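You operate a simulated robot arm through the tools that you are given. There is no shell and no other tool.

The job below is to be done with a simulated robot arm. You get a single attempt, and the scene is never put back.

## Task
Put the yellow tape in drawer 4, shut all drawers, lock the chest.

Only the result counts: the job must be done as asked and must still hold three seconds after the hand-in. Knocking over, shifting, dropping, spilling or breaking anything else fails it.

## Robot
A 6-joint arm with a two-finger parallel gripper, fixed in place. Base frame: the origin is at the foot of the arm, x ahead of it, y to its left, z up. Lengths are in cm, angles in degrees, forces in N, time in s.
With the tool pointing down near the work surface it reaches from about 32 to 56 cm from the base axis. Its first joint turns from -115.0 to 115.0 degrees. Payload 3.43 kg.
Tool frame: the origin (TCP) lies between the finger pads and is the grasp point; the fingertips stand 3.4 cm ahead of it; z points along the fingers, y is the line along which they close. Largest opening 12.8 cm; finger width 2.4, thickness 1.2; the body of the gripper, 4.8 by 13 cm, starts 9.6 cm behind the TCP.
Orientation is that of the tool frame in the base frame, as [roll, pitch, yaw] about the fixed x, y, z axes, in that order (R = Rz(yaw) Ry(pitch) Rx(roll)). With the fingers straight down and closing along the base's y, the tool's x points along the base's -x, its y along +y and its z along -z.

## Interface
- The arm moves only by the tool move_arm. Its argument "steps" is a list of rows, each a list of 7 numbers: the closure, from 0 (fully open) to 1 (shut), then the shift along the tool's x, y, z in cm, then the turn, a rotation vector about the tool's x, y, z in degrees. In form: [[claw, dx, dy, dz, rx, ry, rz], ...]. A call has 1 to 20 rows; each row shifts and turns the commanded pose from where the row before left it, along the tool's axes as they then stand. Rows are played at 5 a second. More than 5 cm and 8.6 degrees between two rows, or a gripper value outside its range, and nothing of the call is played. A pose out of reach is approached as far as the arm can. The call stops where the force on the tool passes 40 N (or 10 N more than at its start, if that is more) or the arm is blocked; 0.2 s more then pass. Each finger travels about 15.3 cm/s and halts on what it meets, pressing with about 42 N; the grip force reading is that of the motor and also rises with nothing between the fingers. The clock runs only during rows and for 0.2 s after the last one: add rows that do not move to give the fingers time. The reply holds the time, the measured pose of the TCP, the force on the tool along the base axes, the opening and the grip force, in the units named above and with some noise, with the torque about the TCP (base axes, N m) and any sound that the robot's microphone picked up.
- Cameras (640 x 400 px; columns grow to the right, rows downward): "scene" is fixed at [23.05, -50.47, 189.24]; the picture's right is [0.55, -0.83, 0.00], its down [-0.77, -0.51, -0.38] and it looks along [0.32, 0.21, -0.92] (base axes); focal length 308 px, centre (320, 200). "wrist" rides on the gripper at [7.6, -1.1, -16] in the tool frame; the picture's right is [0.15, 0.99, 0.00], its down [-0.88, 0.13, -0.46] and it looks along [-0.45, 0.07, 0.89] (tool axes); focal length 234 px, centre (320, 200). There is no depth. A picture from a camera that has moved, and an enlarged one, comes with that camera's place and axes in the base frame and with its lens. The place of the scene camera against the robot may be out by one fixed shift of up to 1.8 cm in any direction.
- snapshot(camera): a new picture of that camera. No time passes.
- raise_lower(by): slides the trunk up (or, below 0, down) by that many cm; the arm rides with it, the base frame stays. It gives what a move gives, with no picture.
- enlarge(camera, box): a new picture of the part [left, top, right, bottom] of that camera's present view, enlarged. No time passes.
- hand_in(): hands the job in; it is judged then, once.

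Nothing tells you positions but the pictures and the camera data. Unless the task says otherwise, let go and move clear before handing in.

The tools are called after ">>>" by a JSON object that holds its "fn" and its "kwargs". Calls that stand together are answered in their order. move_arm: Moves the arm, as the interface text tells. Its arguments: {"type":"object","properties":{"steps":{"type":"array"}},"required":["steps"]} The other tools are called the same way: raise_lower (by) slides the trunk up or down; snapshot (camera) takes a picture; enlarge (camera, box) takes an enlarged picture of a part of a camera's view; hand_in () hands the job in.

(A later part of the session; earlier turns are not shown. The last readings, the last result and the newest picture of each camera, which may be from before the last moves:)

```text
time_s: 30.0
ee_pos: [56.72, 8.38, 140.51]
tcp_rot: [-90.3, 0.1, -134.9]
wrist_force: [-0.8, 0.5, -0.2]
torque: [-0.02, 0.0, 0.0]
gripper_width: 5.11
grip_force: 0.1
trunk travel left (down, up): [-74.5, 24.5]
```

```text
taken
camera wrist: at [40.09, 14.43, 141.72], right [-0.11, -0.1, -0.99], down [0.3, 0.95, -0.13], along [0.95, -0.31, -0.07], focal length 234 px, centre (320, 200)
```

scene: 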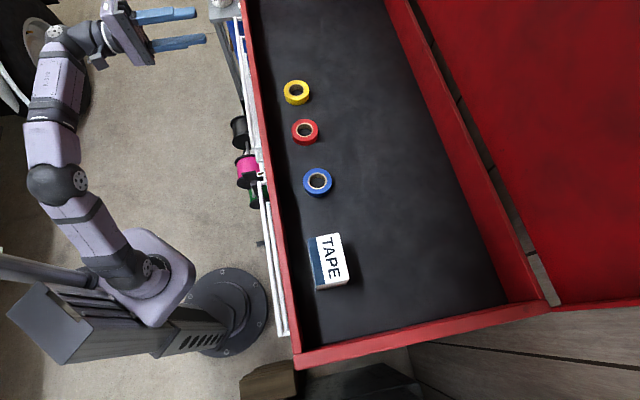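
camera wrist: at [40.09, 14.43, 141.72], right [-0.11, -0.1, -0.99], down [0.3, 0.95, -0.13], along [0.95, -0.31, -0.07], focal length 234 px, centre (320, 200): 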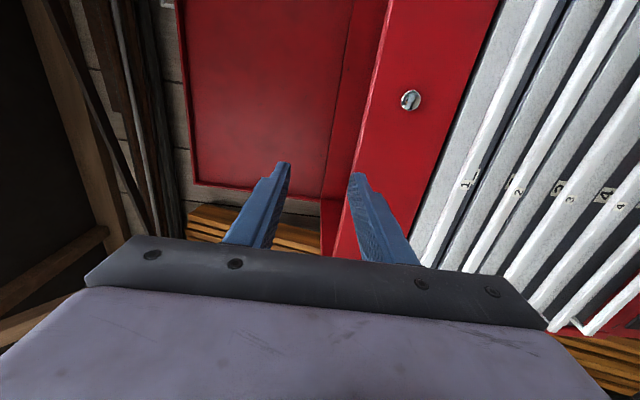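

The opposite roll works: the fingers now close vertically with the tool level at depth 34.2, left 46, z 140.5. I'll lower the trunk so the gripper comes to the height of handle 4 (z ~104).

>>> {"fn": "raise_lower", "kwargs": {"by": -36.4}}

>>> {"fn": "snapshot", "kwargs": {"camera": "scene"}}

>>> {"fn": "snapshot", "kwargs": {"camera": "wrist"}}

```text
time_s: 33.5
ee_pos: [56.81, 8.5, 104.2]
tcp_rot: [-90.3, 0.1, -135.0]
wrist_force: [0.1, -0.4, 1.1]
torque: [-0.01, 0.0, -0.05]
gripper_width: 5.13
grip_force: 0.0
trunk travel left (down, up): [-38.1, 60.9]
```

```text
taken
```

scene: 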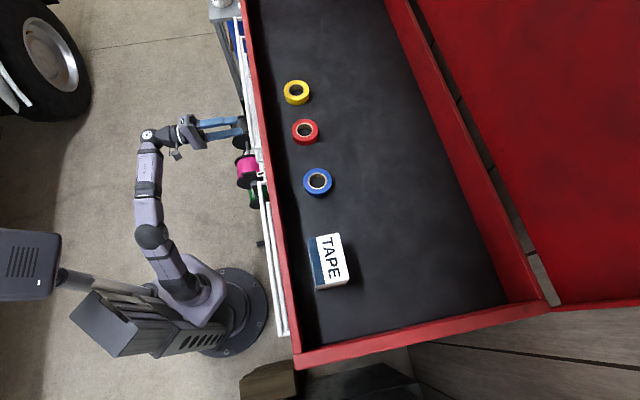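

```text
taken
camera wrist: at [40.08, 14.43, 105.3], right [-0.11, -0.1, -0.99], down [0.3, 0.95, -0.13], along [0.95, -0.31, -0.07], focal length 234 px, centre (320, 200)
```

wrist: 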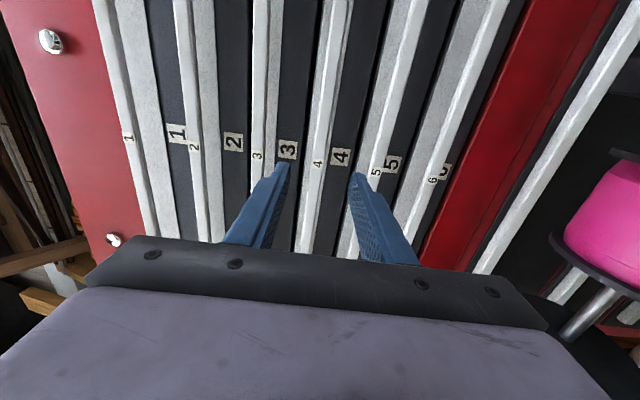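

Handle 4 sits exactly between the fingertips, with handles 3 and 5 well clear. I'll move straight in about 7.5 cm.

>>> {"fn": "move_arm", "kwargs": {"steps": [[0.6, 0, 0, 2, 0, 0, 0], [0.6, 0, 0, 2, 0, 0, 0], [0.6, 0, 0, 2, 0, 0, 0], [0.6, 0, 0, 1.5, 0, 0, 0]]}}

>>> {"fn": "snapshot", "kwargs": {"camera": "wrist"}}

>>> {"fn": "enlarge", "kwargs": {"camera": "wrist", "box": [240, 100, 440, 270]}}

```text
time_s: 34.5
ee_pos: [62.0, 3.01, 103.97]
tcp_rot: [-90.3, 0.1, -134.9]
wrist_force: [-0.7, -0.5, 0.2]
torque: [0.0, -0.01, -0.04]
gripper_width: 5.1
grip_force: 0.0
trunk travel left (down, up): [-38.1, 60.9]
```

```text
taken
camera wrist: at [45.4, 9.01, 105.24], right [-0.11, -0.1, -0.99], down [0.3, 0.95, -0.13], along [0.95, -0.31, -0.07], focal length 234 px, centre (320, 200)
```

wrist: 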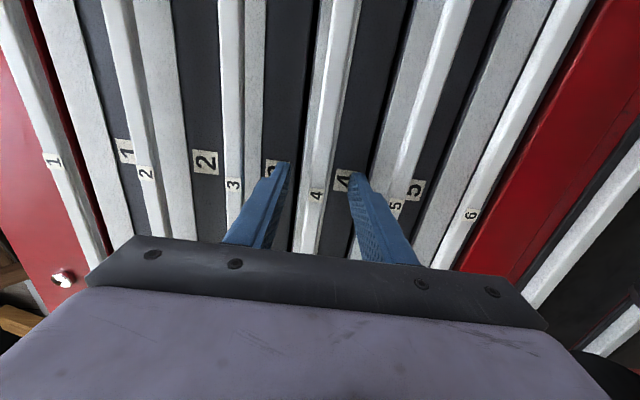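

```text
2.35 times, centred on (340, 185) of wrist
camera zoom: at [45.4, 9.01, 105.24], right [-0.11, -0.1, -0.99], down [0.3, 0.95, -0.13], along [0.95, -0.31, -0.07], focal length 551 px, centre (273, 235)
```

zoom: 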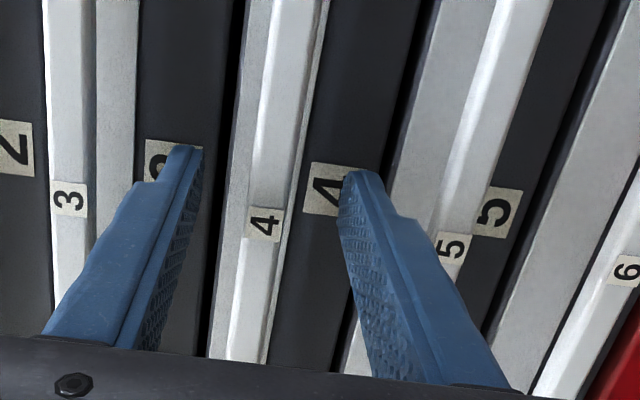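

The fingers straddle handle 4's bar. I'll close on it and check the width.

>>> {"fn": "move_arm", "kwargs": {"steps": [[0.75, 0, 0, 0, 0, 0, 0], [0.85, 0, 0, 0, 0, 0, 0], [1, 0, 0, 0, 0, 0, 0], [1, 0, 0, 0, 0, 0, 0]]}}

>>> {"fn": "enlarge", "kwargs": {"camera": "wrist", "box": [240, 100, 440, 270]}}

```text
time_s: 35.5
ee_pos: [61.98, 3.11, 104.19]
tcp_rot: [-90.1, 0.1, -134.9]
wrist_force: [4.0, 1.6, 10.2]
torque: [-1.23, 0.37, 0.28]
gripper_width: 1.34
grip_force: 44.4
trunk travel left (down, up): [-38.1, 60.9]
```

```text
2.35 times, centred on (340, 185) of wrist
camera zoom: at [45.3, 9.07, 105.38], right [-0.1, -0.1, -0.99], down [0.3, 0.95, -0.13], along [0.95, -0.31, -0.07], focal length 551 px, centre (273, 235)
```

zoom: 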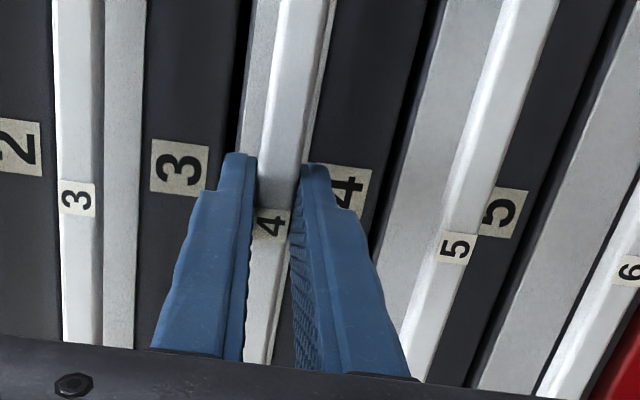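

The bar is gripped (1.34 cm wide). I'll pull the drawer straight out in stages.

>>> {"fn": "move_arm", "kwargs": {"steps": [[1, 0, -0.15, -0.5, 0, 0, 0], [1, 0, 0, -1, 0, 0, 0], [1, 0, 0, -1.5, 0, 0, 0], [1, 0, 0, -1.5, 0, 0, 0], [1, 0, 0, -1.5, 0, 0, 0]]}}

>>> {"fn": "snapshot", "kwargs": {"camera": "wrist"}}

>>> {"fn": "snapshot", "kwargs": {"camera": "scene"}}

```text
time_s: 36.7
ee_pos: [57.63, 7.54, 104.33]
tcp_rot: [-90.3, 0.3, -135.2]
wrist_force: [-7.1, -4.1, 1.9]
torque: [-1.07, 0.47, 0.21]
gripper_width: 1.33
grip_force: 44.9
trunk travel left (down, up): [-38.1, 60.9]
```

```text
taken
camera wrist: at [40.98, 13.49, 105.44], right [-0.1, -0.1, -0.99], down [0.3, 0.95, -0.12], along [0.95, -0.31, -0.07], focal length 234 px, centre (320, 200)
```

wrist: 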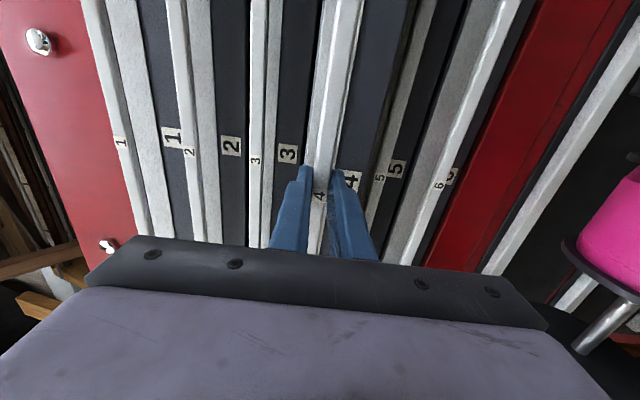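

```text
taken
```

scene: 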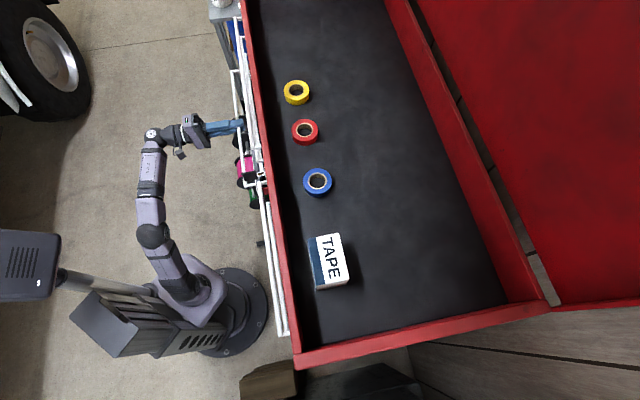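

Drawer 4 is sliding out smoothly, about 6 cm so far. I'll keep pulling.

>>> {"fn": "move_arm", "kwargs": {"steps": [[1, 0.1, 0, -1.5, 0, 0, 0], [1, 0, 0, -1.5, 0, 0, 0], [1, 0, 0, -1.5, 0, 0, 0], [1, 0, 0, -1.5, 0, 0, 0]]}}

>>> {"fn": "snapshot", "kwargs": {"camera": "wrist"}}

>>> {"fn": "snapshot", "kwargs": {"camera": "scene"}}

```text
time_s: 37.7
ee_pos: [53.35, 11.74, 104.18]
tcp_rot: [-90.3, 0.1, -134.8]
wrist_force: [-2.7, -0.1, 0.4]
torque: [-1.12, 0.37, -0.88]
gripper_width: 1.37
grip_force: 44.5
trunk travel left (down, up): [-38.1, 60.9]
```

```text
taken
camera wrist: at [36.75, 17.64, 105.46], right [-0.11, -0.1, -0.99], down [0.3, 0.95, -0.13], along [0.95, -0.31, -0.07], focal length 234 px, centre (320, 200)
```

wrist: 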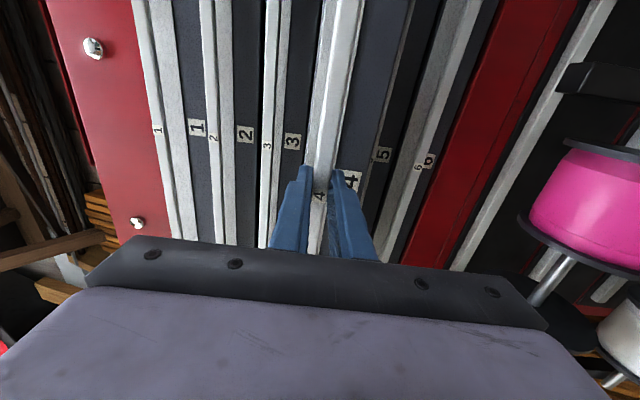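

```text
taken
```

scene: 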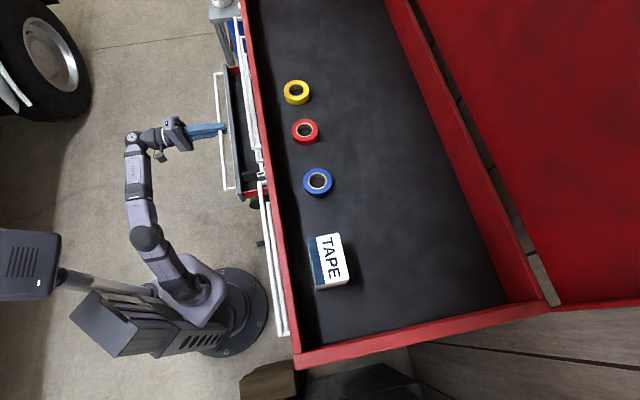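

Drawer 4 is out about 12 cm. I'd like more opening for placing the tape, so I'll pull a few centimetres more while watching the force.

>>> {"fn": "move_arm", "kwargs": {"steps": [[1, 0, 0, -1.5, 0, 0, 0], [1, 0, 0, -1.5, 0, 0, 0], [1, 0, 0, -1.5, 0, 0, 0], [1, 0, 0, -1.5, 0, 0, 0]]}}

>>> {"fn": "snapshot", "kwargs": {"camera": "scene"}}

```text
time_s: 38.7
ee_pos: [49.17, 15.89, 104.13]
tcp_rot: [-90.4, 0.1, -134.9]
wrist_force: [-5.2, -2.1, -5.0]
torque: [-1.05, 0.47, -0.01]
gripper_width: 1.36
grip_force: 45.4
trunk travel left (down, up): [-38.1, 60.9]
```

```text
taken
```

scene: 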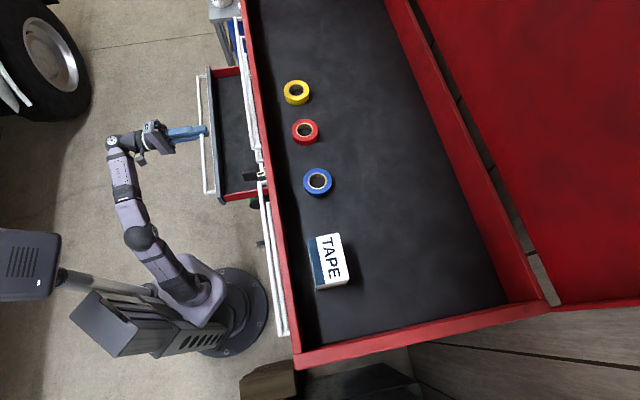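

Drawer 4 is open about 18 cm, enough room to place the tape. I'll release the handle and back straight off.

>>> {"fn": "move_arm", "kwargs": {"steps": [[0.6, 0, 0, 0, 0, 0, 0], [0.6, 0, 0, 0, 0, 0, 0], [0.6, 0, 0, 0, 0, 0, 0], [0.6, 0, 0, -1.5, 0, 0, 0], [0.6, 0, 0, -1.5, 0, 0, 0], [0.6, 0, 0, -2, 0, 0, 0], [0.6, 0, 0, -2, 0, 0, 0]]}}

>>> {"fn": "snapshot", "kwargs": {"camera": "wrist"}}

>>> {"fn": "snapshot", "kwargs": {"camera": "scene"}}

```text
time_s: 40.3
ee_pos: [44.24, 20.66, 104.17]
tcp_rot: [-90.3, 0.1, -135.0]
wrist_force: [0.1, 0.6, 0.7]
torque: [-0.02, 0.0, 0.0]
gripper_width: 5.11
grip_force: 0.1
trunk travel left (down, up): [-38.1, 60.9]
```

```text
taken
camera wrist: at [27.54, 26.71, 105.44], right [-0.11, -0.1, -0.99], down [0.3, 0.95, -0.13], along [0.95, -0.31, -0.07], focal length 234 px, centre (320, 200)
```

wrist: 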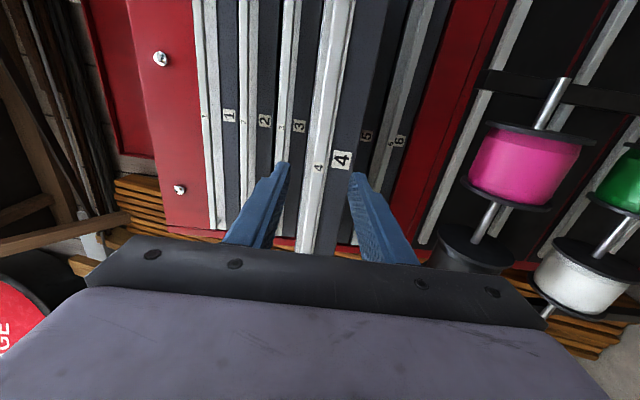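

```text
taken
```

scene: 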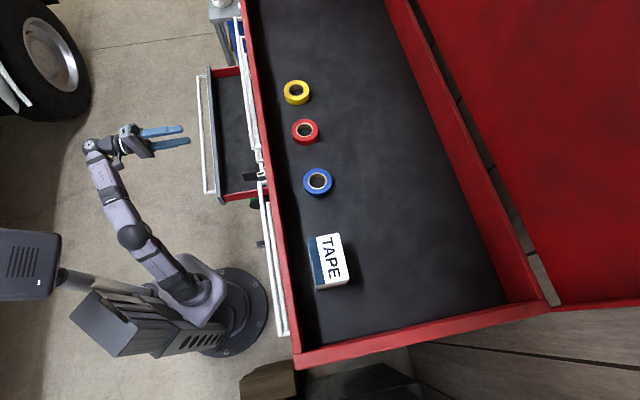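

Drawer 4 stays open and the gripper is clear. I'll raise the trunk to work over the top tray.

>>> {"fn": "raise_lower", "kwargs": {"by": 55}}

>>> {"fn": "move_arm", "kwargs": {"steps": [[0.3, 0, 0, 0, 0, 0, 8.2], [0.3, 0, 0, 0, 0, 0, 8.2], [0.3, 0, 0, 0, 0, 0, 8.2], [0.3, 0, 0, 0, 0, 0, 8.2], [0.3, 0, 0, 0, 0, 0, 8.2], [0.3, 0, 0, 0, 0, 0, 8.2], [0.3, 0, 0, 0, 0, 0, 8.2], [0.3, 0, 0, 0, 0, 0, 8.2], [0.3, 0, 0, 0, 0, 0, 8.2], [0.3, 0, 0, 0, 0, 0, 8.2], [0.3, 0, 0, 0, 0, 0, 8], [0.3, 0, 0, 0, 0, 8, 0], [0.3, 0, 0, 0, 0, 8, 0], [0.3, 0, 0, 0, 0, 8, 0], [0.3, 0, 0, 0, 0, 8, 0], [0.3, 0, 0, 0, 0, 8, 0]]}}

>>> {"fn": "snapshot", "kwargs": {"camera": "wrist"}}

>>> {"fn": "snapshot", "kwargs": {"camera": "scene"}}

```text
refused: 55 is not a number from -40 to 40
```

```text
time_s: 43.7
ee_pos: [42.47, 16.32, 99.61]
tcp_rot: [179.6, 49.7, 134.8]
wrist_force: [0.8, 0.1, -0.3]
torque: [-0.01, 0.01, -0.01]
gripper_width: 8.96
grip_force: 0.1
out of reach, approached as far as the arm can: row 14, 15, 16
trunk travel left (down, up): [-38.1, 60.9]
```

```text
taken
camera wrist: at [29.52, 27.54, 104.25], right [0.63, 0.77, -0.11], down [0.25, -0.07, 0.97], along [0.74, -0.64, -0.23], focal length 234 px, centre (320, 200)
```

wrist: 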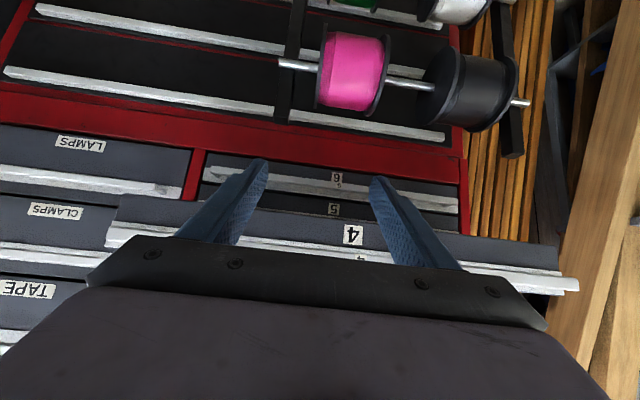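

```text
taken
```

scene: 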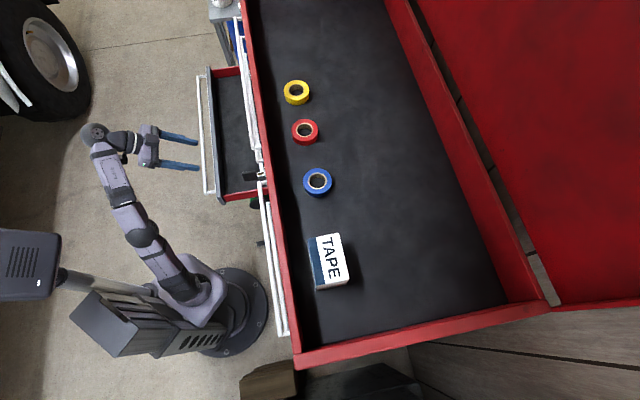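

The raise was refused because its limit is 40 cm per call, and the arm re-oriented at the lower height without touching anything. I'll raise in two separate moves now, starting with 40 cm.

>>> {"fn": "raise_lower", "kwargs": {"by": 40}}

```text
time_s: 47.6
ee_pos: [42.41, 16.1, 139.67]
tcp_rot: [179.6, 49.8, 134.9]
wrist_force: [-0.4, -0.1, -0.2]
torque: [0.0, 0.0, 0.01]
gripper_width: 8.98
grip_force: 0.1
trunk travel left (down, up): [-78.1, 20.9]
```

>>> {"fn": "raise_lower", "kwargs": {"by": 16}}

>>> {"fn": "snapshot", "kwargs": {"camera": "wrist"}}

>>> {"fn": "snapshot", "kwargs": {"camera": "scene"}}

```text
time_s: 49.4
ee_pos: [42.49, 16.41, 155.66]
tcp_rot: [179.6, 49.8, 135.0]
wrist_force: [0.0, 0.1, 0.1]
torque: [-0.03, 0.01, 0.0]
gripper_width: 8.96
grip_force: 0.1
trunk travel left (down, up): [-94.1, 4.9]
```

```text
taken
camera wrist: at [29.59, 27.59, 160.2], right [0.63, 0.77, -0.11], down [0.24, -0.07, 0.97], along [0.74, -0.64, -0.23], focal length 234 px, centre (320, 200)
```

wrist: 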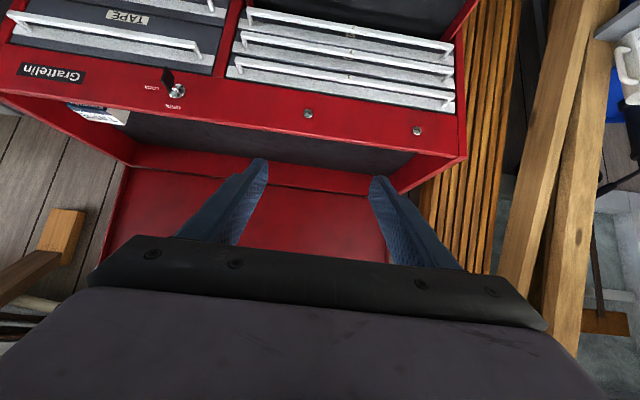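

```text
taken
```

scene: 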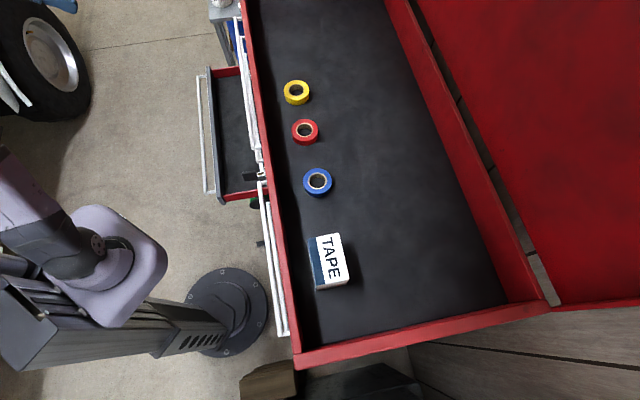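

The trunk is up and the camera looks over the tray's front panel. I'll move forward over the tray, still high, to look at the yellow tape.

>>> {"fn": "move_arm", "kwargs": {"steps": [[0.3, -2.52, -1.27, 3.77, 0, 0, 0], [0.3, -2.52, -1.27, 3.77, 0, 0, 0], [0.3, -2.52, -1.27, 3.77, 0, 0, 0], [0.3, -2.52, -1.27, 3.77, 0, 0, 0], [0.3, -2.52, -1.27, 3.77, 0, 0, 0], [0.3, -2.52, -1.27, 3.77, 0, 0, 0], [0.3, 0, 0, 0, 0, 7.5, 0], [0.3, 0, 0, 0, 0, 7.5, 0]]}}

>>> {"fn": "snapshot", "kwargs": {"camera": "wrist"}}

>>> {"fn": "snapshot", "kwargs": {"camera": "scene"}}

```text
time_s: 51.2
ee_pos: [52.96, -7.25, 151.88]
tcp_rot: [179.5, 35.4, 134.8]
wrist_force: [-0.5, -0.4, -0.4]
torque: [-0.01, -0.07, 0.05]
gripper_width: 8.99
grip_force: 0.1
out of reach, approached as far as the arm can: row 8
trunk travel left (down, up): [-94.1, 4.9]
```

```text
taken
camera wrist: at [41.26, 2.84, 160.56], right [0.61, 0.79, -0.08], down [0.41, -0.23, 0.88], along [0.68, -0.57, -0.46], focal length 234 px, centre (320, 200)
```

wrist: 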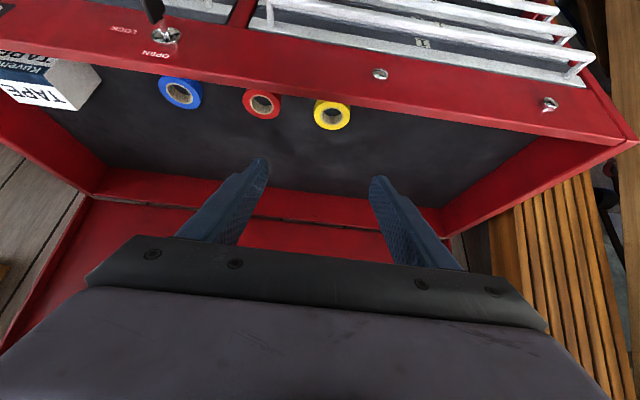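

```text
taken
```

scene: 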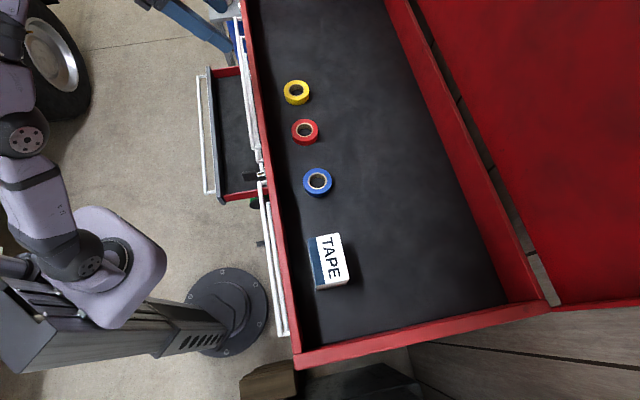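

Yellow, red and blue rolls are visible. The yellow one is near depth 55.7, left 34.6, z ~129. I'll go closer for a precise measurement.

>>> {"fn": "move_arm", "kwargs": {"steps": [[0.3, -0.3, 0.77, 3.87, 0, 0, 0], [0.3, -0.3, 0.77, 3.87, 0, 0, 0], [0.3, -0.3, 0.77, 3.87, 0, 0, 0]]}}

>>> {"fn": "snapshot", "kwargs": {"camera": "wrist"}}

>>> {"fn": "enlarge", "kwargs": {"camera": "wrist", "box": [200, 60, 440, 200]}}

```text
time_s: 52.0
ee_pos: [60.66, -10.62, 142.66]
tcp_rot: [179.8, 34.7, 135.1]
wrist_force: [-0.9, 0.0, 0.6]
torque: [-0.01, 0.05, -0.01]
gripper_width: 8.97
grip_force: 0.1
trunk travel left (down, up): [-94.1, 4.9]
```

```text
taken
camera wrist: at [48.99, -0.59, 151.57], right [0.61, 0.79, -0.08], down [0.42, -0.24, 0.88], along [0.67, -0.57, -0.47], focal length 234 px, centre (320, 200)
```

wrist: 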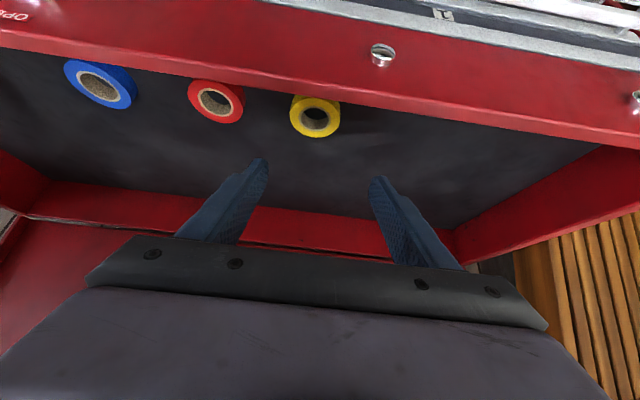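

```text
2.67 times, centred on (320, 130) of wrist
camera zoom: at [48.99, -0.59, 151.57], right [0.61, 0.79, -0.08], down [0.42, -0.24, 0.88], along [0.67, -0.57, -0.47], focal length 624 px, centre (320, 387)
```

zoom: 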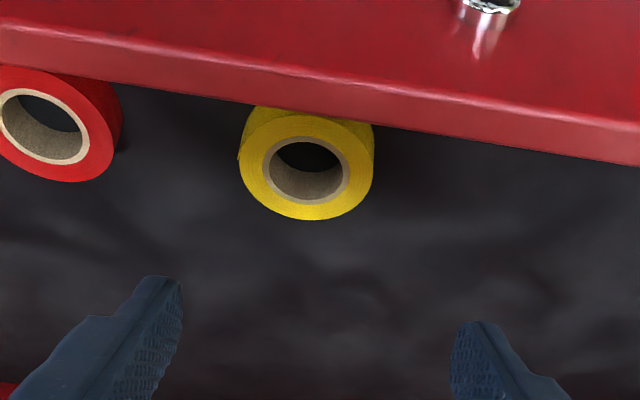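

The tape is sharp in view now, but I need a second baseline for its height. I'll shift forward 4.5 cm at the same height and look again.

>>> {"fn": "move_arm", "kwargs": {"steps": [[0.3, -1.84, 0, 1.29, 0, 0, 0], [0.3, -1.84, 0, 1.29, 0, 0, 0]]}}

>>> {"fn": "enlarge", "kwargs": {"camera": "wrist", "box": [200, 0, 440, 150]}}

>>> {"fn": "snapshot", "kwargs": {"camera": "wrist"}}

```text
time_s: 52.6
ee_pos: [63.84, -13.89, 142.48]
tcp_rot: [179.8, 34.7, 135.2]
wrist_force: [0.9, -0.7, -1.2]
torque: [0.0, -0.01, -0.02]
gripper_width: 8.95
grip_force: 0.1
trunk travel left (down, up): [-94.1, 4.9]
```

```text
2.67 times, centred on (320, 75) of wrist
camera zoom: at [52.19, -3.92, 151.44], right [0.61, 0.79, -0.08], down [0.42, -0.24, 0.88], along [0.67, -0.57, -0.48], focal length 624 px, centre (320, 533)
```

zoom: 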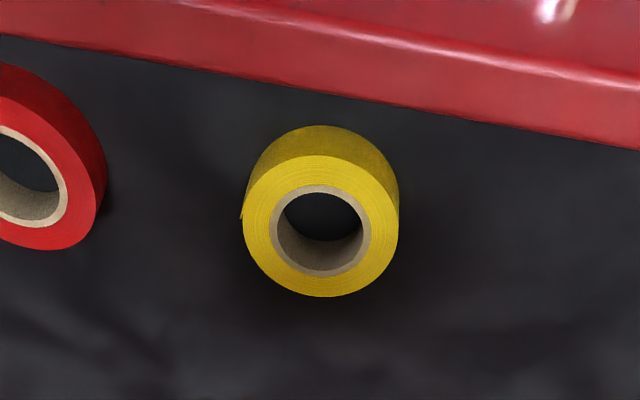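

```text
taken
camera wrist: at [52.19, -3.92, 151.44], right [0.61, 0.79, -0.08], down [0.42, -0.24, 0.88], along [0.67, -0.57, -0.48], focal length 234 px, centre (320, 200)
```

wrist: 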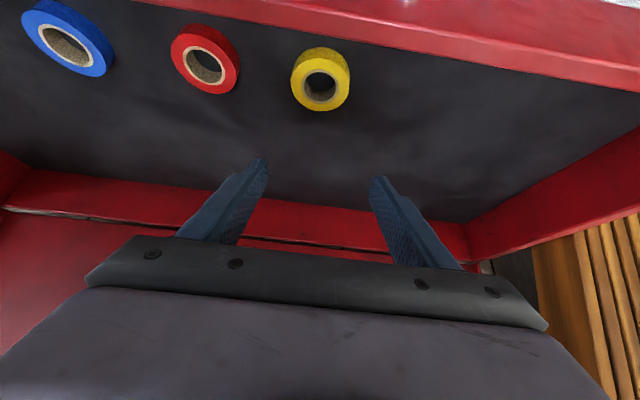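

Triangulated: the tape's top face is at depth 54.7, left 34.3, z 130.4, diameter ~5.7, height ~1.8. The tray floor is at ~128.8 and the rim top at ~136. I'll come down in two stages with the fingers open around the roll.

>>> {"fn": "move_arm", "kwargs": {"steps": [[0.3, 1.95, -0.46, 1.69, 0, 0, 0], [0.3, 1.95, -0.46, 1.69, 0, 0, 0]]}}

>>> {"fn": "snapshot", "kwargs": {"camera": "wrist"}}

>>> {"fn": "enlarge", "kwargs": {"camera": "wrist", "box": [220, 60, 420, 240]}}

```text
time_s: 53.2
ee_pos: [62.01, -13.65, 137.77]
tcp_rot: [179.6, 35.0, 135.0]
wrist_force: [0.5, -0.3, 0.4]
torque: [0.0, -0.03, 0.02]
gripper_width: 8.93
grip_force: 0.1
trunk travel left (down, up): [-94.1, 4.9]
```

```text
taken
camera wrist: at [50.4, -3.57, 146.6], right [0.61, 0.79, -0.08], down [0.42, -0.24, 0.88], along [0.67, -0.57, -0.47], focal length 234 px, centre (320, 200)
```

wrist: 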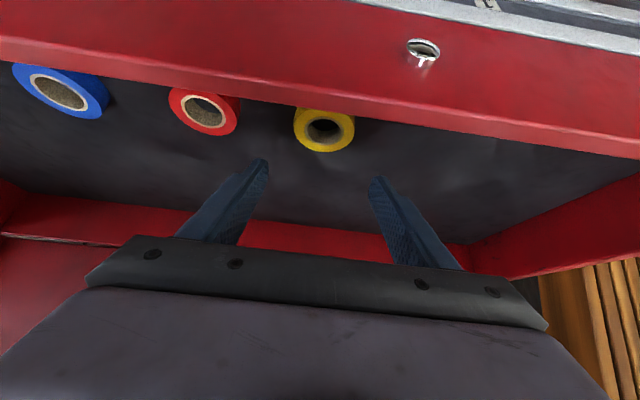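

```text
2.22 times, centred on (320, 150) of wrist
camera zoom: at [50.4, -3.57, 146.6], right [0.61, 0.79, -0.08], down [0.42, -0.24, 0.88], along [0.67, -0.57, -0.47], focal length 520 px, centre (320, 311)
```

zoom: 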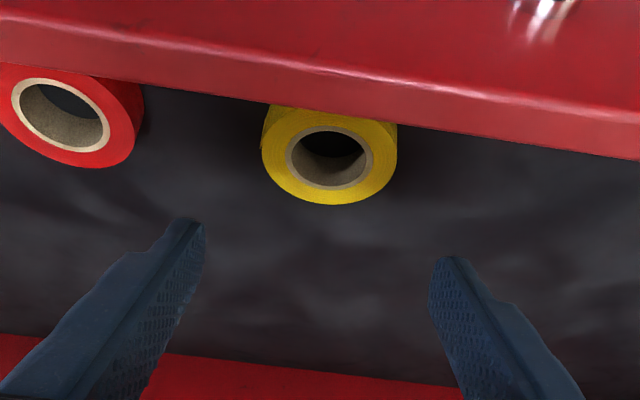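

The fingers line up with the yellow roll on both sides, and left 34.3 is confirmed. I'll lower 5 cm onto it.

>>> {"fn": "move_arm", "kwargs": {"steps": [[0.3, 0.94, 0.03, 1.38, 0, 0, 0], [0.3, 0.94, 0.03, 1.38, 0, 0, 0], [0.3, 0.94, 0.03, 1.38, 0, 0, 0]]}}

>>> {"fn": "snapshot", "kwargs": {"camera": "wrist"}}

>>> {"fn": "enlarge", "kwargs": {"camera": "wrist", "box": [220, 60, 420, 240]}}

>>> {"fn": "enlarge", "kwargs": {"camera": "scene", "box": [220, 40, 380, 160]}}

```text
time_s: 54.0
ee_pos: [62.24, -13.8, 132.72]
tcp_rot: [179.6, 35.0, 135.0]
wrist_force: [0.2, -0.5, 0.4]
torque: [-0.01, 0.06, 0.03]
gripper_width: 8.97
grip_force: 0.0
trunk travel left (down, up): [-94.1, 4.9]
```

```text
taken
camera wrist: at [50.52, -3.69, 141.53], right [0.61, 0.79, -0.08], down [0.42, -0.24, 0.88], along [0.67, -0.57, -0.47], focal length 234 px, centre (320, 200)
```

wrist: 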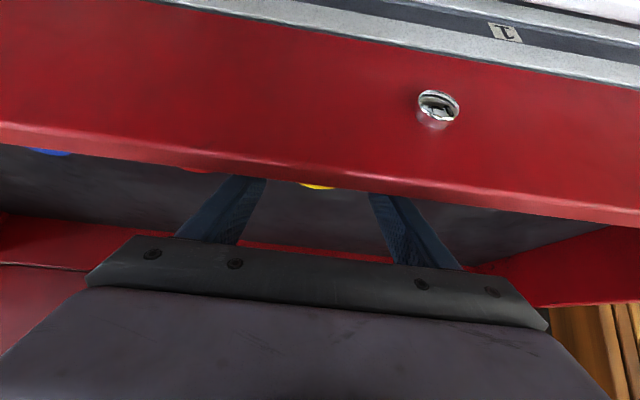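

```text
2.22 times, centred on (320, 150) of wrist
camera zoom: at [50.52, -3.69, 141.53], right [0.61, 0.79, -0.08], down [0.42, -0.24, 0.88], along [0.67, -0.57, -0.47], focal length 520 px, centre (320, 311)
```

zoom: 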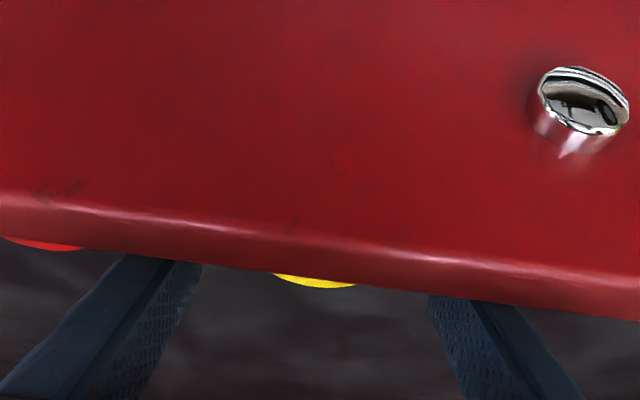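

```text
3.33 times, centred on (300, 100) of scene
camera zoom: at [23.05, -50.47, 189.24], right [0.55, -0.83, 0.0], down [-0.77, -0.51, -0.38], along [0.32, 0.21, -0.92], focal length 1027 px, centre (387, 533)
```

zoom: 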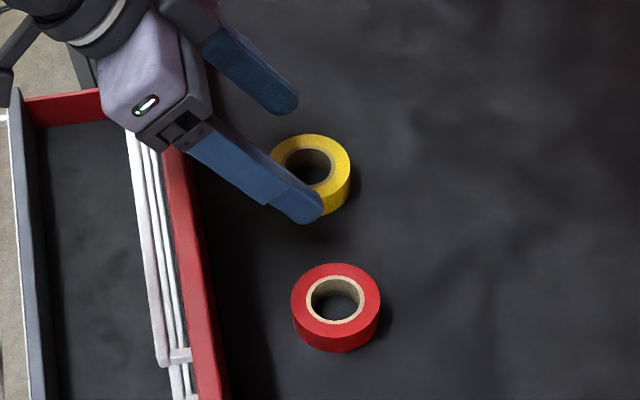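

From the scene camera, the fingertips only just reach the roll's centreline, so the roll is slightly farther and lower than I estimated. I'll zoom in to refine before closing.

>>> {"fn": "enlarge", "kwargs": {"camera": "scene", "box": [260, 60, 330, 110]}}

```text
8.00 times, centred on (295, 85) of scene
camera zoom: at [23.05, -50.47, 189.24], right [0.55, -0.83, 0.0], down [-0.77, -0.51, -0.38], along [0.32, 0.21, -0.92], focal length 2466 px, centre (520, 1120)
```

zoom: 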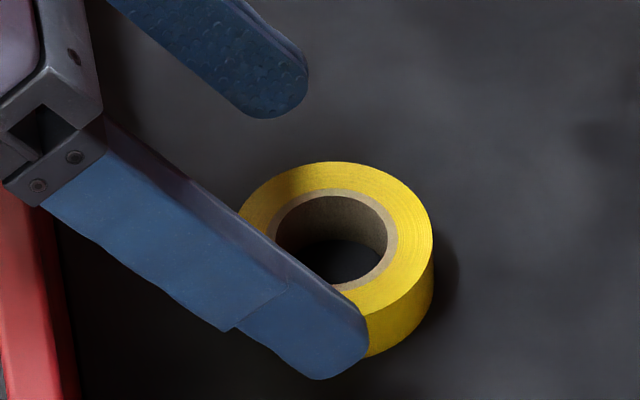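

Correcting with the visible fingertips, the roll's centre is near depth 56.4, left 34.4, and its top is at z ~128.7. I'll move forward 1.7 cm and then lower carefully.

>>> {"fn": "move_arm", "kwargs": {"steps": [[0.3, -0.7, 0.05, 0.49, 0, 0, 0], [0.3, -0.7, 0.05, 0.49, 0, 0, 0], [0.3, 0.287, 0, 0.41, 0, 0, 0], [0.3, 0.287, 0, 0.41, 0, 0, 0]]}}

>>> {"fn": "enlarge", "kwargs": {"camera": "scene", "box": [250, 60, 330, 110]}}

>>> {"fn": "snapshot", "kwargs": {"camera": "wrist"}}

```text
time_s: 55.0
ee_pos: [63.53, -14.96, 131.57]
tcp_rot: [179.7, 34.8, 135.0]
wrist_force: [0.9, 0.3, -1.0]
torque: [-0.02, 0.04, -0.05]
gripper_width: 8.95
grip_force: 0.1
trunk travel left (down, up): [-94.1, 4.9]
```

```text
8.00 times, centred on (290, 85) of scene
camera zoom: at [23.05, -50.47, 189.24], right [0.55, -0.83, 0.0], down [-0.77, -0.51, -0.38], along [0.32, 0.21, -0.92], focal length 2466 px, centre (560, 1120)
```

zoom: 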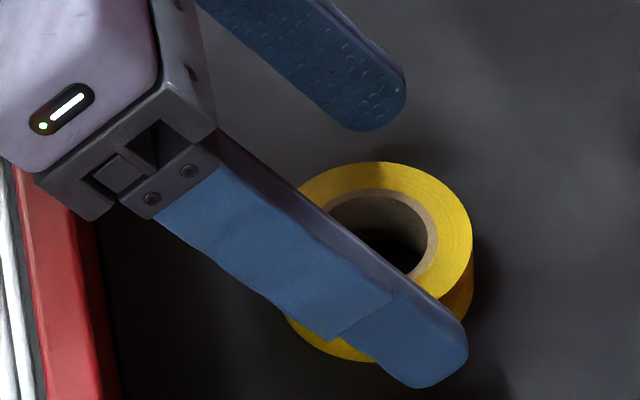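

```text
taken
camera wrist: at [51.91, -4.81, 140.5], right [0.61, 0.79, -0.08], down [0.42, -0.24, 0.88], along [0.67, -0.57, -0.47], focal length 234 px, centre (320, 200)
```

wrist: 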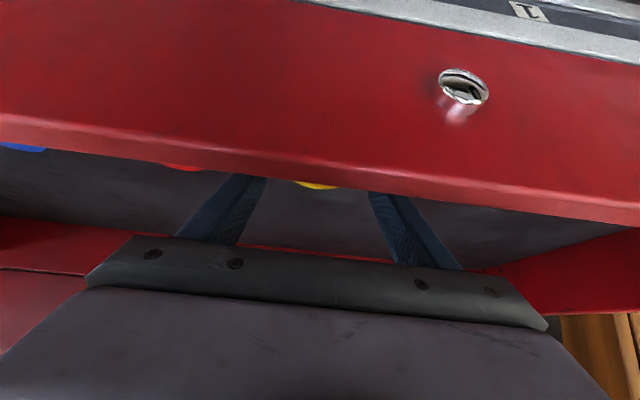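

The fingers now extend past the roll's centre on both sides. I'll lower in small steps and watch for floor contact.

>>> {"fn": "move_arm", "kwargs": {"steps": [[0.3, 0.172, 0, 0.246, 0, 0, 0], [0.3, 0.172, 0, 0.246, 0, 0, 0], [0.3, 0.172, 0, 0.246, 0, 0, 0], [0.3, 0, 0, 0, 0, 0, 0]]}}

>>> {"fn": "enlarge", "kwargs": {"camera": "scene", "box": [250, 60, 330, 110]}}

```text
time_s: 56.0
ee_pos: [63.5, -14.91, 130.84]
tcp_rot: [179.7, 34.9, 135.0]
wrist_force: [-0.5, 0.3, -0.3]
torque: [0.0, -0.01, 0.0]
gripper_width: 8.96
grip_force: 0.1
trunk travel left (down, up): [-94.1, 4.9]
```

```text
8.00 times, centred on (290, 85) of scene
camera zoom: at [23.05, -50.47, 189.24], right [0.55, -0.83, 0.0], down [-0.77, -0.51, -0.38], along [0.32, 0.21, -0.92], focal length 2466 px, centre (560, 1120)
```

zoom: 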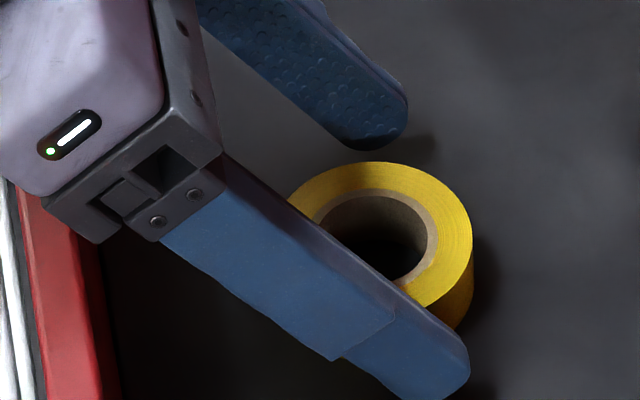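

No contact yet, and the finger shadow shows the tip is close to the floor. I'll take two more small steps down.

>>> {"fn": "move_arm", "kwargs": {"steps": [[0.3, 0.143, 0, 0.205, 0, 0, 0], [0.3, 0.143, 0, 0.205, 0, 0, 0], [0.3, 0, 0, 0, 0, 0, 0]]}}

>>> {"fn": "enlarge", "kwargs": {"camera": "scene", "box": [250, 60, 330, 110]}}

```text
time_s: 56.8
ee_pos: [63.6, -14.83, 130.7]
tcp_rot: [179.5, 35.3, 134.9]
wrist_force: [2.8, -1.7, 15.4]
torque: [-0.74, 0.34, 0.03]
gripper_width: 8.91
grip_force: 0.1
trunk travel left (down, up): [-94.1, 4.9]
```

```text
8.00 times, centred on (290, 85) of scene
camera zoom: at [23.05, -50.47, 189.24], right [0.55, -0.83, 0.0], down [-0.77, -0.51, -0.38], along [0.32, 0.21, -0.92], focal length 2466 px, centre (560, 1120)
```

zoom: 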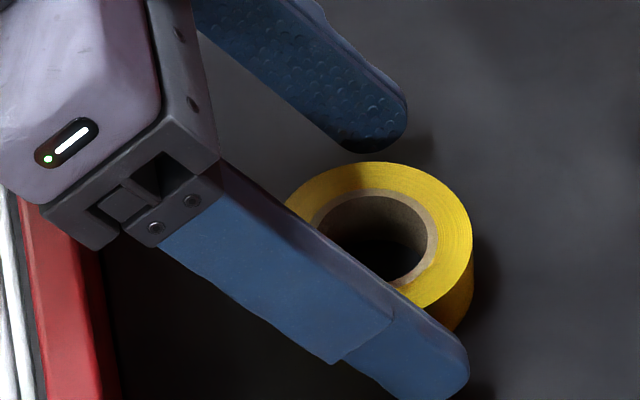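

The right fingertip touched the tray floor (z ~127.2), so the fingers are fully around the roll. I'll lift half a centimetre and close gently.

>>> {"fn": "move_arm", "kwargs": {"steps": [[0.3, -0.316, 0, -0.45, 0, 0, 0], [0.42, 0, 0, 0, 0, 0, 0], [0.5, 0, 0, 0, 0, 0, 0], [0.54, 0, 0, 0, 0, 0, 0], [0.6, 0, 0, 0, 0, 0, 0], [0.75, 0, 0, 0, 0, 0, 0], [0.75, 0, 0, 0, 0, 0, 0]]}}

>>> {"fn": "enlarge", "kwargs": {"camera": "scene", "box": [250, 60, 330, 110]}}

>>> {"fn": "snapshot", "kwargs": {"camera": "wrist"}}

```text
time_s: 58.4
ee_pos: [63.61, -14.84, 130.82]
tcp_rot: [179.7, 34.9, 135.0]
wrist_force: [0.6, -0.2, 0.9]
torque: [0.01, -0.02, -0.02]
gripper_width: 6.04
grip_force: 42.0
trunk travel left (down, up): [-94.1, 4.9]
```

```text
8.00 times, centred on (290, 85) of scene
camera zoom: at [23.05, -50.47, 189.24], right [0.55, -0.83, 0.0], down [-0.77, -0.51, -0.38], along [0.32, 0.21, -0.92], focal length 2466 px, centre (560, 1120)
```

zoom: 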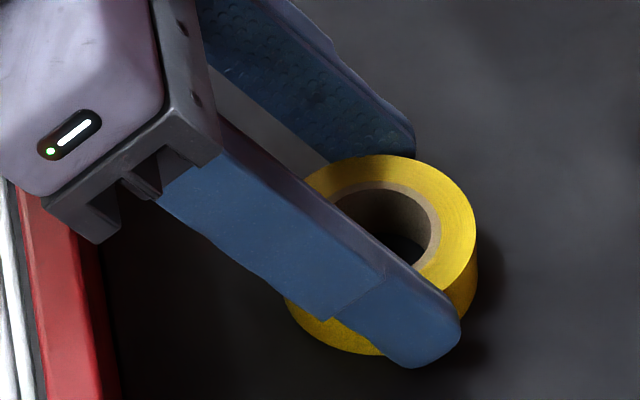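

```text
taken
camera wrist: at [51.96, -4.79, 139.61], right [0.61, 0.79, -0.08], down [0.42, -0.24, 0.88], along [0.67, -0.57, -0.47], focal length 234 px, centre (320, 200)
```

wrist: 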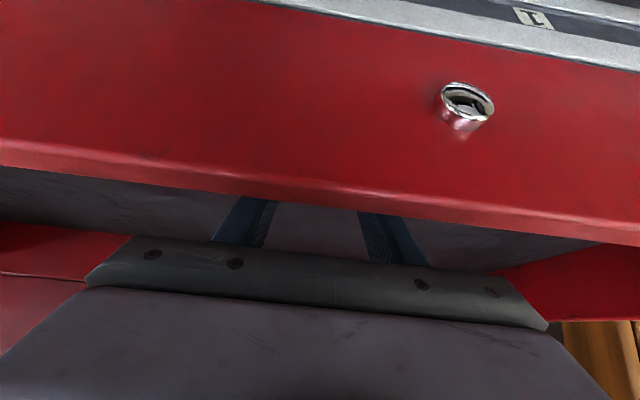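

The roll is held (6.04 cm, 42 N). I'll lift straight up and check that it stays in the grip.

>>> {"fn": "move_arm", "kwargs": {"steps": [[0.75, -0.574, 0, -0.819, 0, 0, 0], [0.75, -0.861, 0, -1.23, 0, 0, 0], [0.75, -1.15, 0, -1.64, 0, 0, 0], [0.75, -1.72, 0, -2.46, 0, 0, 0], [0.75, -1.72, 0, -2.46, 0, 0, 0]]}}

>>> {"fn": "snapshot", "kwargs": {"camera": "wrist"}}

>>> {"fn": "enlarge", "kwargs": {"camera": "scene", "box": [220, 20, 380, 120]}}

```text
time_s: 59.6
ee_pos: [63.51, -14.95, 141.4]
tcp_rot: [179.7, 34.8, 135.0]
wrist_force: [0.5, -0.2, -0.3]
torque: [0.01, 0.06, -0.01]
gripper_width: 6.04
grip_force: 42.6
trunk travel left (down, up): [-94.1, 4.9]
```

```text
taken
camera wrist: at [51.89, -4.86, 150.22], right [0.61, 0.79, -0.08], down [0.42, -0.24, 0.88], along [0.67, -0.57, -0.47], focal length 234 px, centre (320, 200)
```

wrist: 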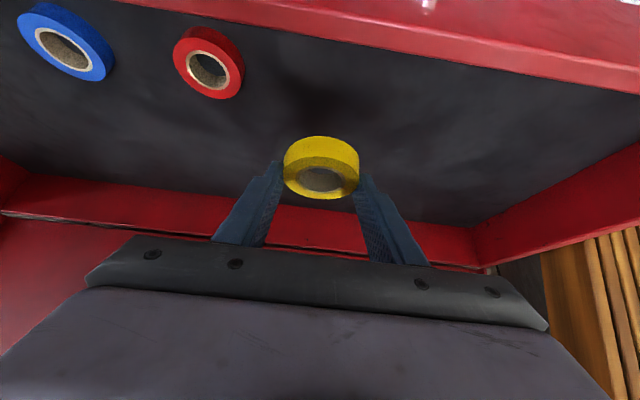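

```text
4.00 times, centred on (300, 70) of scene
camera zoom: at [23.05, -50.47, 189.24], right [0.55, -0.83, 0.0], down [-0.77, -0.51, -0.38], along [0.32, 0.21, -0.92], focal length 1233 px, centre (400, 720)
```

zoom: 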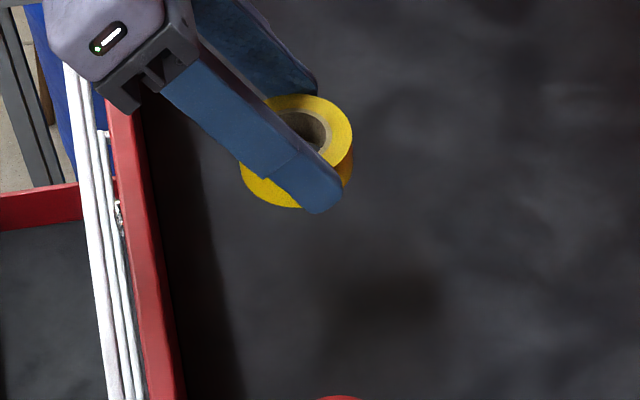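

The yellow roll is held securely above the tray. I'll lift a bit more, clear the rim and bring it back to above the open drawer 4.

>>> {"fn": "move_arm", "kwargs": {"steps": [[0.75, -1.72, 0, -2.46, 0, 0, 0], [0.75, 3.44, 0.8, -2.41, 0, 0, 0], [0.75, 3.44, 1.2, -2.41, 0, 0, 0], [0.75, 3.44, 1.2, -2.41, 0, 0, 0], [0.75, 3.44, 1.2, -2.41, 0, 0, 0], [0.75, 3.44, 1.2, -2.41, 0, 0, 0]]}}

>>> {"fn": "snapshot", "kwargs": {"camera": "wrist"}}

>>> {"fn": "snapshot", "kwargs": {"camera": "scene"}}

```text
time_s: 61.0
ee_pos: [51.44, 4.03, 143.81]
tcp_rot: [179.7, 35.0, 135.0]
wrist_force: [0.2, -0.1, -0.5]
torque: [-0.02, -0.02, 0.02]
gripper_width: 6.06
grip_force: 42.0
out of reach, approached as far as the arm can: row 1
trunk travel left (down, up): [-94.1, 4.9]
```

```text
taken
camera wrist: at [39.79, 14.03, 152.64], right [0.61, 0.79, -0.08], down [0.42, -0.24, 0.88], along [0.67, -0.57, -0.47], focal length 234 px, centre (320, 200)
```

wrist: 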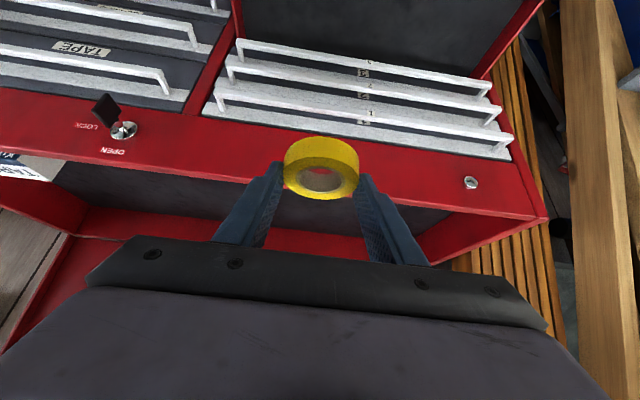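

```text
taken
```

scene: 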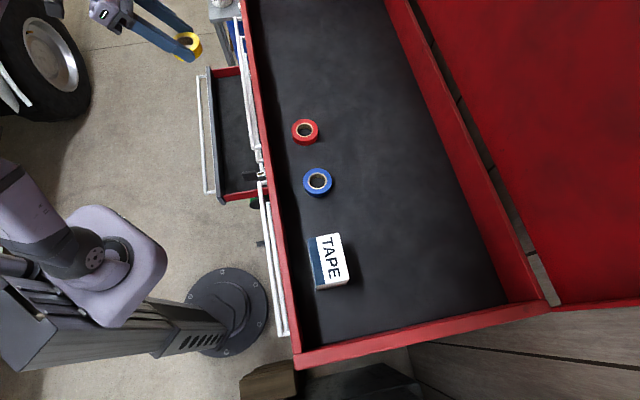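

The roll is above drawer 4's opening (depth ~34.5, left 39), and the other items are untouched. I'll lower the trunk 30 cm to hover over the drawer.

>>> {"fn": "raise_lower", "kwargs": {"by": -29}}

>>> {"fn": "snapshot", "kwargs": {"camera": "wrist"}}

>>> {"fn": "enlarge", "kwargs": {"camera": "scene", "box": [160, 40, 320, 220]}}

```text
time_s: 63.9
ee_pos: [51.6, 3.94, 114.82]
tcp_rot: [179.7, 34.7, 135.0]
wrist_force: [0.9, 0.4, -0.8]
torque: [0.01, -0.02, -0.01]
gripper_width: 6.07
grip_force: 42.3
trunk travel left (down, up): [-65.1, 33.9]
```

```text
taken
camera wrist: at [39.95, 13.87, 123.62], right [0.61, 0.79, -0.08], down [0.42, -0.24, 0.88], along [0.67, -0.57, -0.47], focal length 234 px, centre (320, 200)
```

wrist: 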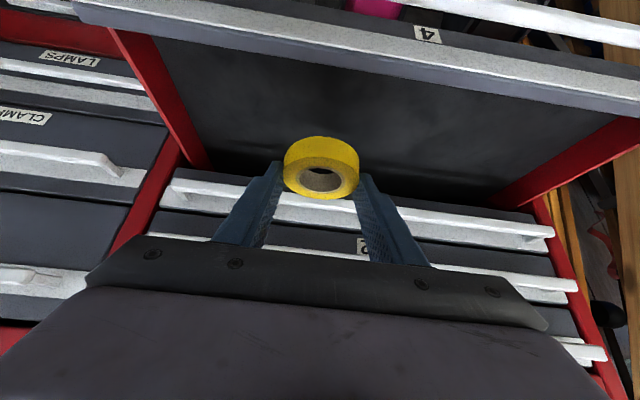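

```text
2.22 times, centred on (240, 130) of scene
camera zoom: at [23.05, -50.47, 189.24], right [0.55, -0.83, 0.0], down [-0.77, -0.51, -0.38], along [0.32, 0.21, -0.92], focal length 685 px, centre (498, 356)
```

zoom: 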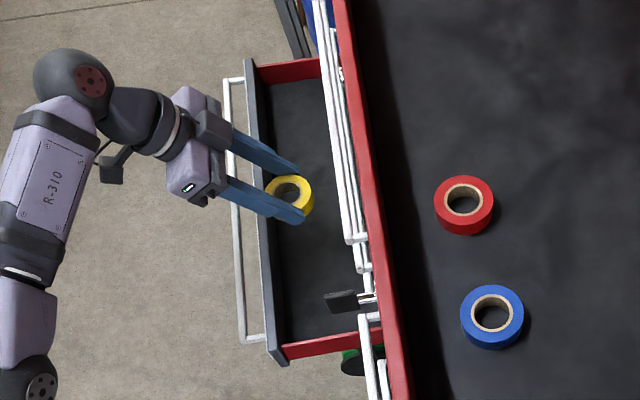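

The roll hovers inside the open drawer's footprint, between the front panel and the upper handles. I'll lower it into the drawer.

>>> {"fn": "move_arm", "kwargs": {"steps": [[0.75, 1.07, 0, 2.1, 0, 0, 0], [0.75, 1.07, 0, 2.1, 0, 0, 0], [0.75, 1.07, 0, 2.1, 0, 0, 0]]}}

>>> {"fn": "snapshot", "kwargs": {"camera": "wrist"}}

>>> {"fn": "enlarge", "kwargs": {"camera": "scene", "box": [180, 60, 280, 220]}}

```text
time_s: 64.7
ee_pos: [52.34, 3.33, 107.76]
tcp_rot: [179.6, 34.8, 135.0]
wrist_force: [-0.4, -0.1, -0.1]
torque: [-0.01, 0.0, 0.01]
gripper_width: 6.02
grip_force: 41.9
trunk travel left (down, up): [-65.1, 33.9]
```

```text
taken
camera wrist: at [40.59, 13.34, 116.6], right [0.61, 0.79, -0.08], down [0.42, -0.24, 0.88], along [0.67, -0.57, -0.47], focal length 234 px, centre (320, 200)
```

wrist: 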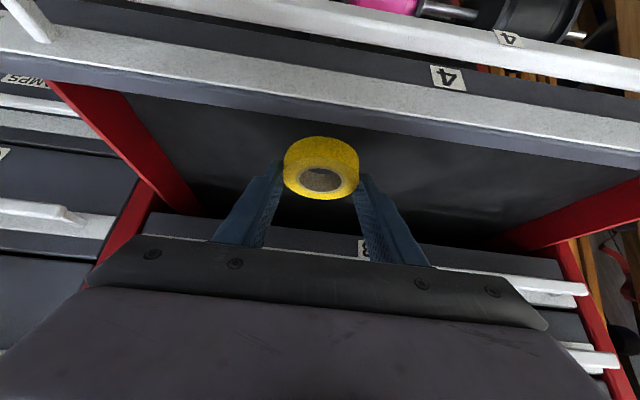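

```text
2.50 times, centred on (230, 140) of scene
camera zoom: at [23.05, -50.47, 189.24], right [0.55, -0.83, 0.0], down [-0.77, -0.51, -0.38], along [0.32, 0.21, -0.92], focal length 770 px, centre (545, 350)
```

zoom: 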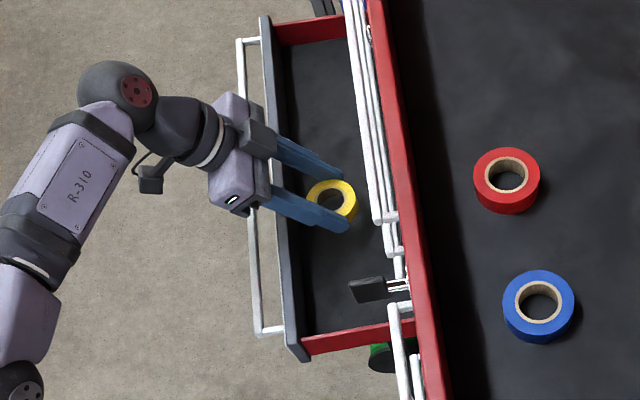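

The roll is entering drawer 4. I'll keep lowering in small steps until it touches the drawer floor.

>>> {"fn": "move_arm", "kwargs": {"steps": [[0.75, 0.287, 0, 0.41, 0, 0, 0], [0.75, 0.287, 0, 0.41, 0, 0, 0], [0.75, 0.287, 0, 0.41, 0, 0, 0], [0.75, 0, 0, 0, 0, 0, 0]]}}

>>> {"fn": "enlarge", "kwargs": {"camera": "scene", "box": [210, 90, 270, 140]}}

```text
time_s: 65.7
ee_pos: [52.24, 3.1, 106.28]
tcp_rot: [179.8, 34.9, 135.0]
wrist_force: [-0.3, -0.4, 0.0]
torque: [-0.01, -0.01, -0.04]
gripper_width: 6.05
grip_force: 42.0
trunk travel left (down, up): [-65.1, 33.9]
```

```text
8.00 times, centred on (240, 115) of scene
camera zoom: at [23.05, -50.47, 189.24], right [0.55, -0.83, 0.0], down [-0.77, -0.51, -0.38], along [0.32, 0.21, -0.92], focal length 2466 px, centre (960, 880)
```

zoom: 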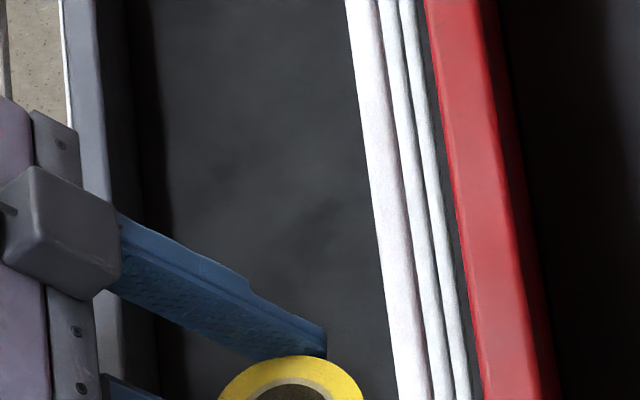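

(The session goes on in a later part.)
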